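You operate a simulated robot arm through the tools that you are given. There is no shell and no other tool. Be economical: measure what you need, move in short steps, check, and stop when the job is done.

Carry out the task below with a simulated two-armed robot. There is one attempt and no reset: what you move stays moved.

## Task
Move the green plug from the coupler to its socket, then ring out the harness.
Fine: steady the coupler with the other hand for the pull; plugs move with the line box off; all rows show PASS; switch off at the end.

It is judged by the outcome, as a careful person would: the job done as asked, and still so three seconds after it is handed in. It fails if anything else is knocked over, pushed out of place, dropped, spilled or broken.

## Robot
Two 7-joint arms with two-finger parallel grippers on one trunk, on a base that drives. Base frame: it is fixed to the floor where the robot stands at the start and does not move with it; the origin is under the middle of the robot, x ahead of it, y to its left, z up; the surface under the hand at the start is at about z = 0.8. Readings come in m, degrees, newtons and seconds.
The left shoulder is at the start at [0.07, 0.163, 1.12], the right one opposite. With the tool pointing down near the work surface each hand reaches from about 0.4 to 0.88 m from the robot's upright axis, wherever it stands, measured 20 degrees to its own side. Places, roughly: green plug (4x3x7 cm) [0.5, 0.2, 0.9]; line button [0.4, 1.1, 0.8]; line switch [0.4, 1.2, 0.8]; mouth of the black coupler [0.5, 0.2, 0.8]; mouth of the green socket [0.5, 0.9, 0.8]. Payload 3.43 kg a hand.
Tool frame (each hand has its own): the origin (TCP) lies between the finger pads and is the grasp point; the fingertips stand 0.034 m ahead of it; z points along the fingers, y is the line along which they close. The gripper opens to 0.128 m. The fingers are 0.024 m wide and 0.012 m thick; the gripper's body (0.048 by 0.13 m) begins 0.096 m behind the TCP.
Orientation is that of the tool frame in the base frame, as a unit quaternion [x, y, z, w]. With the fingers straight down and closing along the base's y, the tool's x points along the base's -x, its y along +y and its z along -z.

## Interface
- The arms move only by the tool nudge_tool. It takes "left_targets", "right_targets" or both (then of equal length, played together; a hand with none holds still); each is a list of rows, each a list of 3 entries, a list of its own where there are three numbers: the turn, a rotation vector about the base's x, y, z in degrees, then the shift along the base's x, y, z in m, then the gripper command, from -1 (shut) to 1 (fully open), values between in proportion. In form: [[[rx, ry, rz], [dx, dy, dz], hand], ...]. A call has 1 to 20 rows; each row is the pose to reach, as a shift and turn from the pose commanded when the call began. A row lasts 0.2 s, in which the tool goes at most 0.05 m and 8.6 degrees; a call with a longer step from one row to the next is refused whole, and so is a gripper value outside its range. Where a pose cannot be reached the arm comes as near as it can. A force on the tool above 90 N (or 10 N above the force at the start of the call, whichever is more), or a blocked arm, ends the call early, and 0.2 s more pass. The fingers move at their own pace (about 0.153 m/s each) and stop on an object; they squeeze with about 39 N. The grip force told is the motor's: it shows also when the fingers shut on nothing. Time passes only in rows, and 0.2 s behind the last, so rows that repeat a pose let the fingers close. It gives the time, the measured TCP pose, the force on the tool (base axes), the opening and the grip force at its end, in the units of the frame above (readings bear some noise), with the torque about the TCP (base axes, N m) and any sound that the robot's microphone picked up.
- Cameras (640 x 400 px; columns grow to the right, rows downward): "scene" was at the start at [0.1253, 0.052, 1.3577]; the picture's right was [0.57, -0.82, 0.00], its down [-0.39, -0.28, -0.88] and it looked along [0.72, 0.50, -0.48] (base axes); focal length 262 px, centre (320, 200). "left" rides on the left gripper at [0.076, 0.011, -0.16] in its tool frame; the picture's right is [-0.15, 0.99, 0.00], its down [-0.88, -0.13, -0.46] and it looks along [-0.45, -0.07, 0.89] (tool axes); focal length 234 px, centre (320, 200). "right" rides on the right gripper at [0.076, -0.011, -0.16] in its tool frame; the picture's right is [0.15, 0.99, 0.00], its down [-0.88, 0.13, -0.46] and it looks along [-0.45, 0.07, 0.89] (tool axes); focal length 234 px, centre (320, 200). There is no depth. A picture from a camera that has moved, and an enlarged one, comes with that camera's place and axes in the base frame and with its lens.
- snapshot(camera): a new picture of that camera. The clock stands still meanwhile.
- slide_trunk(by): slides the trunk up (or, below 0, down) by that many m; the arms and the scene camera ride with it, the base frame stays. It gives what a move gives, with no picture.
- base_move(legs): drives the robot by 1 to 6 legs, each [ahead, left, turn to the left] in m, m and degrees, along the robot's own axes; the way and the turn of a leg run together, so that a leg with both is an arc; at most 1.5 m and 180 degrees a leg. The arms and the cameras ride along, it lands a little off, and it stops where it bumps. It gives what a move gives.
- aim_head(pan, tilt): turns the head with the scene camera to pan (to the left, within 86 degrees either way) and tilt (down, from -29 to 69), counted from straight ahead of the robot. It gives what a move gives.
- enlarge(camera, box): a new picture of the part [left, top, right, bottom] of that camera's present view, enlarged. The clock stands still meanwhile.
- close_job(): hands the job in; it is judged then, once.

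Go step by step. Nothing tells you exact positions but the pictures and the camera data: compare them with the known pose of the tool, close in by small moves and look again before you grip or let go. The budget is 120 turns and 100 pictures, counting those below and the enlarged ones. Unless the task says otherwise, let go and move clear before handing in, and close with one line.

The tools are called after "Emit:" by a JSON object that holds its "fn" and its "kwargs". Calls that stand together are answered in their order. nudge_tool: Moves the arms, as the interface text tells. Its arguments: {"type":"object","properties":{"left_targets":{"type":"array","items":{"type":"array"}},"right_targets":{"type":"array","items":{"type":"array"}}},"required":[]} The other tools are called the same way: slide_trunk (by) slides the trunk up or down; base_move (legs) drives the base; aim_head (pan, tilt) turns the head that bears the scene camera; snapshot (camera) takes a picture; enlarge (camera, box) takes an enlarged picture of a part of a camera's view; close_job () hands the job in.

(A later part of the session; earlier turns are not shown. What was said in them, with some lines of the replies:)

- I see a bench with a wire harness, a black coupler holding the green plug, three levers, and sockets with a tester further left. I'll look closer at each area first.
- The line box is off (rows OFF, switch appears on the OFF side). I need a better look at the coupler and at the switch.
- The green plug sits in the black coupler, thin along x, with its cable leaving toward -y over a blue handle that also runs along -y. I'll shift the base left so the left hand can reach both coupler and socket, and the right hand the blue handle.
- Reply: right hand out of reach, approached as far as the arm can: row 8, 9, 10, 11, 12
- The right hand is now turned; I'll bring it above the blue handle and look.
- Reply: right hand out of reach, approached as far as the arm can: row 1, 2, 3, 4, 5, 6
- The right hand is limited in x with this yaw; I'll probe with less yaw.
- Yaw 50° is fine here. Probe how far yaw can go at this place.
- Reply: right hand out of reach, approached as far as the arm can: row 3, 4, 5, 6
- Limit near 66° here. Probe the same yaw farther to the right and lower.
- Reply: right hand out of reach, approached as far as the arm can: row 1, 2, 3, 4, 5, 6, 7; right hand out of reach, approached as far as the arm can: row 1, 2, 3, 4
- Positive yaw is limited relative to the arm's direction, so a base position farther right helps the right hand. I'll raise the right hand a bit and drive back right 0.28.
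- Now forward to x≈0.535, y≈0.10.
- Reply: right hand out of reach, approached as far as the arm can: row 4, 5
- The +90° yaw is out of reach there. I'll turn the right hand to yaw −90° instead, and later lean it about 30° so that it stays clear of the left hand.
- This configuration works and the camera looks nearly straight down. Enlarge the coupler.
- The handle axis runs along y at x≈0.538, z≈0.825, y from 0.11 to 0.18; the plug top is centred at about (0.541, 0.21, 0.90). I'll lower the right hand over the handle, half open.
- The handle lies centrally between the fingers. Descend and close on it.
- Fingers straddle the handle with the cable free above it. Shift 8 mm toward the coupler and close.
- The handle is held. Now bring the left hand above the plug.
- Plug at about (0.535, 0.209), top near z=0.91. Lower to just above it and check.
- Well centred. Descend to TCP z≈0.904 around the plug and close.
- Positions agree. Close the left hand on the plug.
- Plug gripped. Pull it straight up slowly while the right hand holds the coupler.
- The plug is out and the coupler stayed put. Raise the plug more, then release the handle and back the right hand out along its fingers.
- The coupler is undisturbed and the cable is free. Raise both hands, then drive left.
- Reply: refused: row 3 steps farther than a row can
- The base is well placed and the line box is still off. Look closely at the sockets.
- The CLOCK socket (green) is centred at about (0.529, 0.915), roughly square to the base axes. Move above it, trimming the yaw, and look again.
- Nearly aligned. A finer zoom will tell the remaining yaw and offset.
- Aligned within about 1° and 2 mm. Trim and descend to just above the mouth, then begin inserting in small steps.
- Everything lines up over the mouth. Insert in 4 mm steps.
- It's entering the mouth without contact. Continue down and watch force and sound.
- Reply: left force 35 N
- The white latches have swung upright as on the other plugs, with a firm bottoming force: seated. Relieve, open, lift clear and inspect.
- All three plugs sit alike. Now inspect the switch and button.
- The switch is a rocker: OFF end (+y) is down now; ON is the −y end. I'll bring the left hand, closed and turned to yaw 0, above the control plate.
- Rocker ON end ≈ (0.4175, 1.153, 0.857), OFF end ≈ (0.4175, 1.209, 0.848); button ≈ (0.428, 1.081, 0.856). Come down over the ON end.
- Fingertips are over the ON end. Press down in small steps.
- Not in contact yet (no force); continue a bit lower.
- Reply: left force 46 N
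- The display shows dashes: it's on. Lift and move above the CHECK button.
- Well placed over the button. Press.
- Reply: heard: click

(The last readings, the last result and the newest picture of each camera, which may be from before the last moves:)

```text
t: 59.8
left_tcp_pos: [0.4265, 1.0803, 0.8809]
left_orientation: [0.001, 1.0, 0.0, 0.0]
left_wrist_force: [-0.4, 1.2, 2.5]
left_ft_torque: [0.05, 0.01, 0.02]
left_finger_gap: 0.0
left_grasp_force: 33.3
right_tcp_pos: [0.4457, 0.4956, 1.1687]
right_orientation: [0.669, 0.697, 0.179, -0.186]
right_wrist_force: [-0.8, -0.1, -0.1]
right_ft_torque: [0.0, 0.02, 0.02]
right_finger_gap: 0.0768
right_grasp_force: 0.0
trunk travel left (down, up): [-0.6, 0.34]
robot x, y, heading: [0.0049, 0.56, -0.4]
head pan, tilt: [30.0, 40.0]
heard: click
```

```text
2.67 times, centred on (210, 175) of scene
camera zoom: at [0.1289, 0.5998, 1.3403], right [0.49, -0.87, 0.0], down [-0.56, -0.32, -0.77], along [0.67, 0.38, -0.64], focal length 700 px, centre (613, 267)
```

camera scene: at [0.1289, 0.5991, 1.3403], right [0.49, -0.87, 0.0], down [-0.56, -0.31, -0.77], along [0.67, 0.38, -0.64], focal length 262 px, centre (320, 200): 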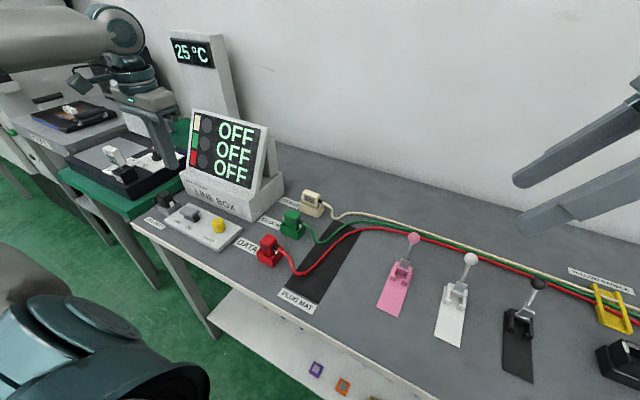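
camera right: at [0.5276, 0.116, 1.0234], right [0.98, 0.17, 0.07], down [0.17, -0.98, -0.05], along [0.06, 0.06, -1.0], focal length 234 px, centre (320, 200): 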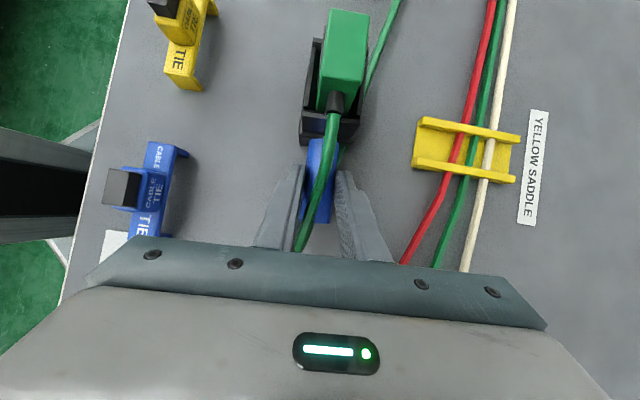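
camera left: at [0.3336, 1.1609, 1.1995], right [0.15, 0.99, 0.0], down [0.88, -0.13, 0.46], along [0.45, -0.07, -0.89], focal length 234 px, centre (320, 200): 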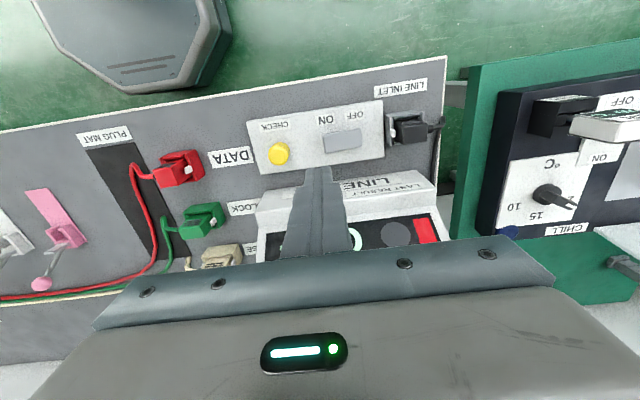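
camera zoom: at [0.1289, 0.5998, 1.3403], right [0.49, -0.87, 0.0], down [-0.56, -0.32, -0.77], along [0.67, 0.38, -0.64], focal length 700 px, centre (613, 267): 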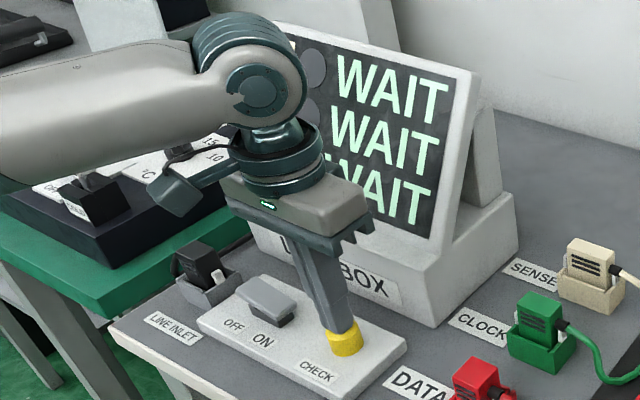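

The check started (WAIT). Release the button, lift clear, and wait for the result.

Emit:
{"fn": "nudge_tool", "kwargs": {"left_targets": [[[0, 0, 0], [0, 0, 0.03], -1], [[0, 0, 0], [0, 0.0, 0.07], -1], [[0, 0, 0], [-0.01, 0.04, 0.07], -1], [[0, 0, 0], [-0.01, 0.08, 0.07], -1], [[0, 0, 0], [-0.01, 0.12, 0.07], -1], [[0, 0, 0], [-0.01, 0.128, 0.07], -1], [[0, 0, 0], [-0.01, 0.128, 0.07], -1], [[0, 0, 0], [-0.01, 0.128, 0.07], -1], [[0, 0, 0], [-0.01, 0.128, 0.07], -1], [[0, 0, 0], [-0.01, 0.128, 0.07], -1]]}}

Emit:
{"fn": "enlarge", "kwargs": {"camera": "scene", "box": [130, 100, 290, 250]}}

```text
t: 62.0
left_tcp_pos: [0.416, 1.2086, 0.9485]
left_orientation: [0.002, 1.0, 0.0, 0.0]
left_wrist_force: [0.3, 0.3, 0.5]
left_ft_torque: [0.0, 0.01, 0.03]
left_finger_gap: 0.0
left_grasp_force: 33.0
right_tcp_pos: [0.4453, 0.4958, 1.1677]
right_orientation: [0.669, 0.697, 0.18, -0.186]
right_wrist_force: [0.9, -0.2, 0.5]
right_ft_torque: [0.02, -0.03, 0.04]
right_finger_gap: 0.077
right_grasp_force: 0.1
trunk travel left (down, up): [-0.6, 0.34]
robot x, y, heading: [0.0062, 0.5583, -0.7]
head pan, tilt: [30.0, 40.0]
```

```text
2.67 times, centred on (210, 175) of scene
camera zoom: at [0.1291, 0.5999, 1.3402], right [0.49, -0.87, 0.0], down [-0.56, -0.32, -0.77], along [0.67, 0.38, -0.64], focal length 700 px, centre (613, 267)
```

zoom: 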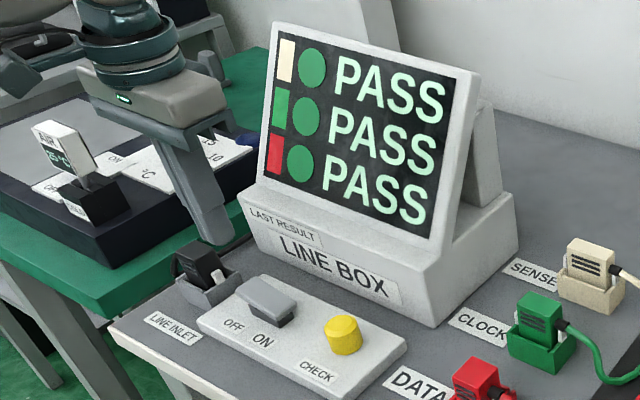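

All three rows show PASS. Now press the OFF end of the rocker at about (0.417, 1.203).

Emit:
{"fn": "nudge_tool", "kwargs": {"left_targets": [[[0, 0, 0], [0.001, -0.005, -0.03], -1], [[0, 0, 0], [0.001, -0.005, -0.055], -1], [[0, 0, 0], [0.001, -0.005, -0.062], -1], [[0, 0, 0], [0.001, -0.005, -0.066], -1], [[0, 0, 0], [0.001, -0.005, -0.069], -1], [[0, 0, 0], [0.001, -0.005, -0.072], -1], [[0, 0, 0], [0.001, -0.005, -0.072], -1]]}}

Emit:
{"fn": "enlarge", "kwargs": {"camera": "scene", "box": [130, 100, 290, 250]}}

```text
t: 63.6
left_tcp_pos: [0.4179, 1.2029, 0.8802]
left_orientation: [0.001, 1.0, 0.002, 0.003]
left_wrist_force: [1.1, 9.0, 29.7]
left_ft_torque: [-0.05, 0.05, 0.01]
left_finger_gap: 0.0
left_grasp_force: 33.1
right_tcp_pos: [0.4443, 0.4939, 1.1696]
right_orientation: [0.668, 0.698, 0.18, -0.187]
right_wrist_force: [0.7, 0.3, 0.1]
right_ft_torque: [0.02, 0.01, 0.01]
right_finger_gap: 0.0768
right_grasp_force: 0.0
trunk travel left (down, up): [-0.6, 0.34]
robot x, y, heading: [0.0055, 0.5574, -0.7]
head pan, tilt: [30.0, 40.0]
```

```text
2.67 times, centred on (210, 175) of scene
camera zoom: at [0.1272, 0.5978, 1.3409], right [0.49, -0.87, 0.0], down [-0.56, -0.31, -0.77], along [0.67, 0.38, -0.64], focal length 700 px, centre (613, 267)
```

zoom: 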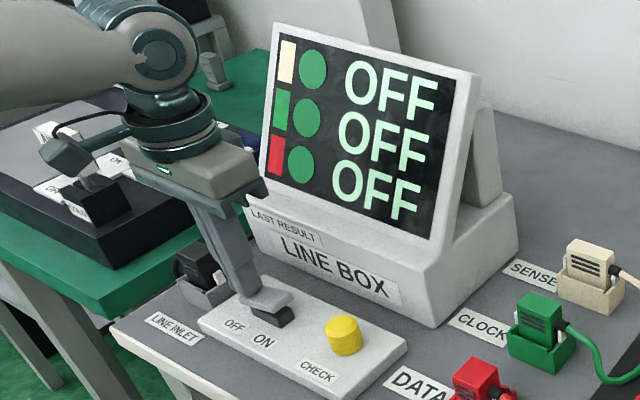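

OFF shows, with the last result green on every row. Lift clear and take a final look at the whole bench.

Emit:
{"fn": "nudge_tool", "kwargs": {"left_targets": [[[0, 0, 0], [0, 0, 0.03], -1], [[0, 0, 0], [0, 0, 0.07], -1], [[0, 0, 0], [0, 0, 0.12], -1], [[0, 0, 0], [-0.02, -0.03, 0.15], -1], [[0, 0, 0], [-0.04, -0.06, 0.18], -1], [[0, 0, 0], [-0.04, -0.06, 0.18], -1]]}}

Emit:
{"fn": "enlarge", "kwargs": {"camera": "scene", "box": [130, 100, 290, 250]}}

Emit:
{"fn": "aim_head", "kwargs": {"pan": -10, "tilt": 40}}

Emit:
{"fn": "snapshot", "kwargs": {"camera": "scene"}}

```text
t: 65.0
left_tcp_pos: [0.3793, 1.145, 1.0563]
left_orientation: [0.001, 1.0, -0.001, -0.001]
left_wrist_force: [-0.7, 0.7, 0.0]
left_ft_torque: [0.01, 0.03, 0.02]
left_finger_gap: 0.0002
left_grasp_force: 33.1
right_tcp_pos: [0.4464, 0.4961, 1.1681]
right_orientation: [0.668, 0.698, 0.178, -0.187]
right_wrist_force: [-0.5, 0.2, -0.1]
right_ft_torque: [-0.01, 0.04, 0.03]
right_finger_gap: 0.077
right_grasp_force: 0.1
trunk travel left (down, up): [-0.6, 0.34]
robot x, y, heading: [0.0068, 0.558, -0.4]
head pan, tilt: [30.0, 40.0]
```

```text
2.67 times, centred on (210, 175) of scene
camera zoom: at [0.1299, 0.6009, 1.3401], right [0.49, -0.87, 0.0], down [-0.56, -0.32, -0.77], along [0.67, 0.38, -0.64], focal length 700 px, centre (613, 267)
```

zoom: 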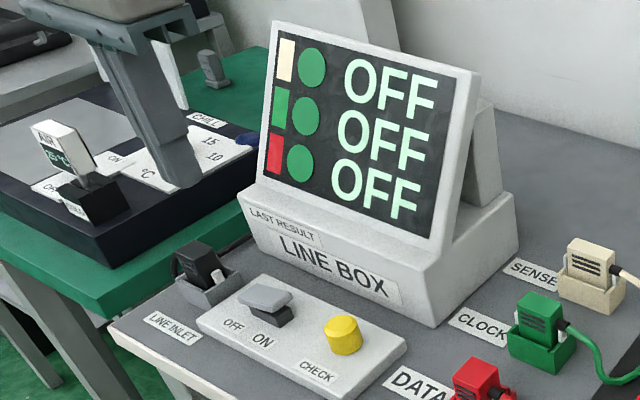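

```text
t: 66.0
left_tcp_pos: [0.3804, 1.1436, 1.0567]
left_orientation: [0.001, 1.0, 0.0, 0.0]
left_wrist_force: [-0.1, 0.3, 0.0]
left_ft_torque: [-0.02, 0.0, -0.02]
left_finger_gap: 0.0002
left_grasp_force: 33.1
right_tcp_pos: [0.4454, 0.4957, 1.1688]
right_orientation: [0.669, 0.697, 0.18, -0.187]
right_wrist_force: [-0.3, 0.2, -0.7]
right_ft_torque: [0.02, 0.0, 0.02]
right_finger_gap: 0.0769
right_grasp_force: 0.1
trunk travel left (down, up): [-0.6, 0.34]
robot x, y, heading: [0.0046, 0.557, -0.4]
head pan, tilt: [-10.0, 40.0]
```

```text
36 pictures are left
camera scene: at [0.1386, 0.5426, 1.3402], right [-0.18, -0.98, 0.0], down [-0.63, 0.12, -0.77], along [0.75, -0.14, -0.64], focal length 262 px, centre (320, 200)
```

scene: 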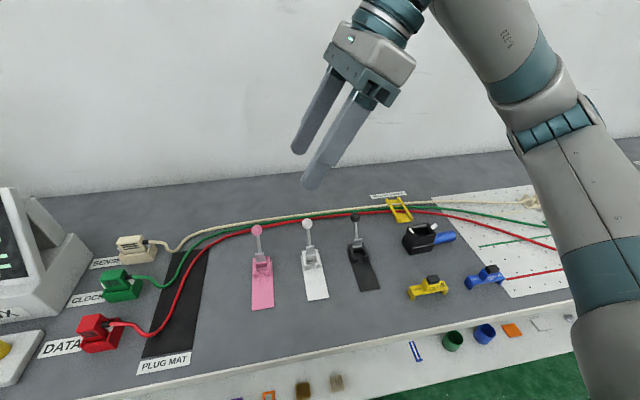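

The plug is seated, the box is off with all last results PASS, and nothing else has moved. Handing in.

Emit:
{"fn": "close_job", "kwargs": {}}

```text
The job is handed in.
```

The green plug is now latched in the CLOCK socket. The harness check showed PASS on all three rows, the line box is switched off, and both hands are clear.
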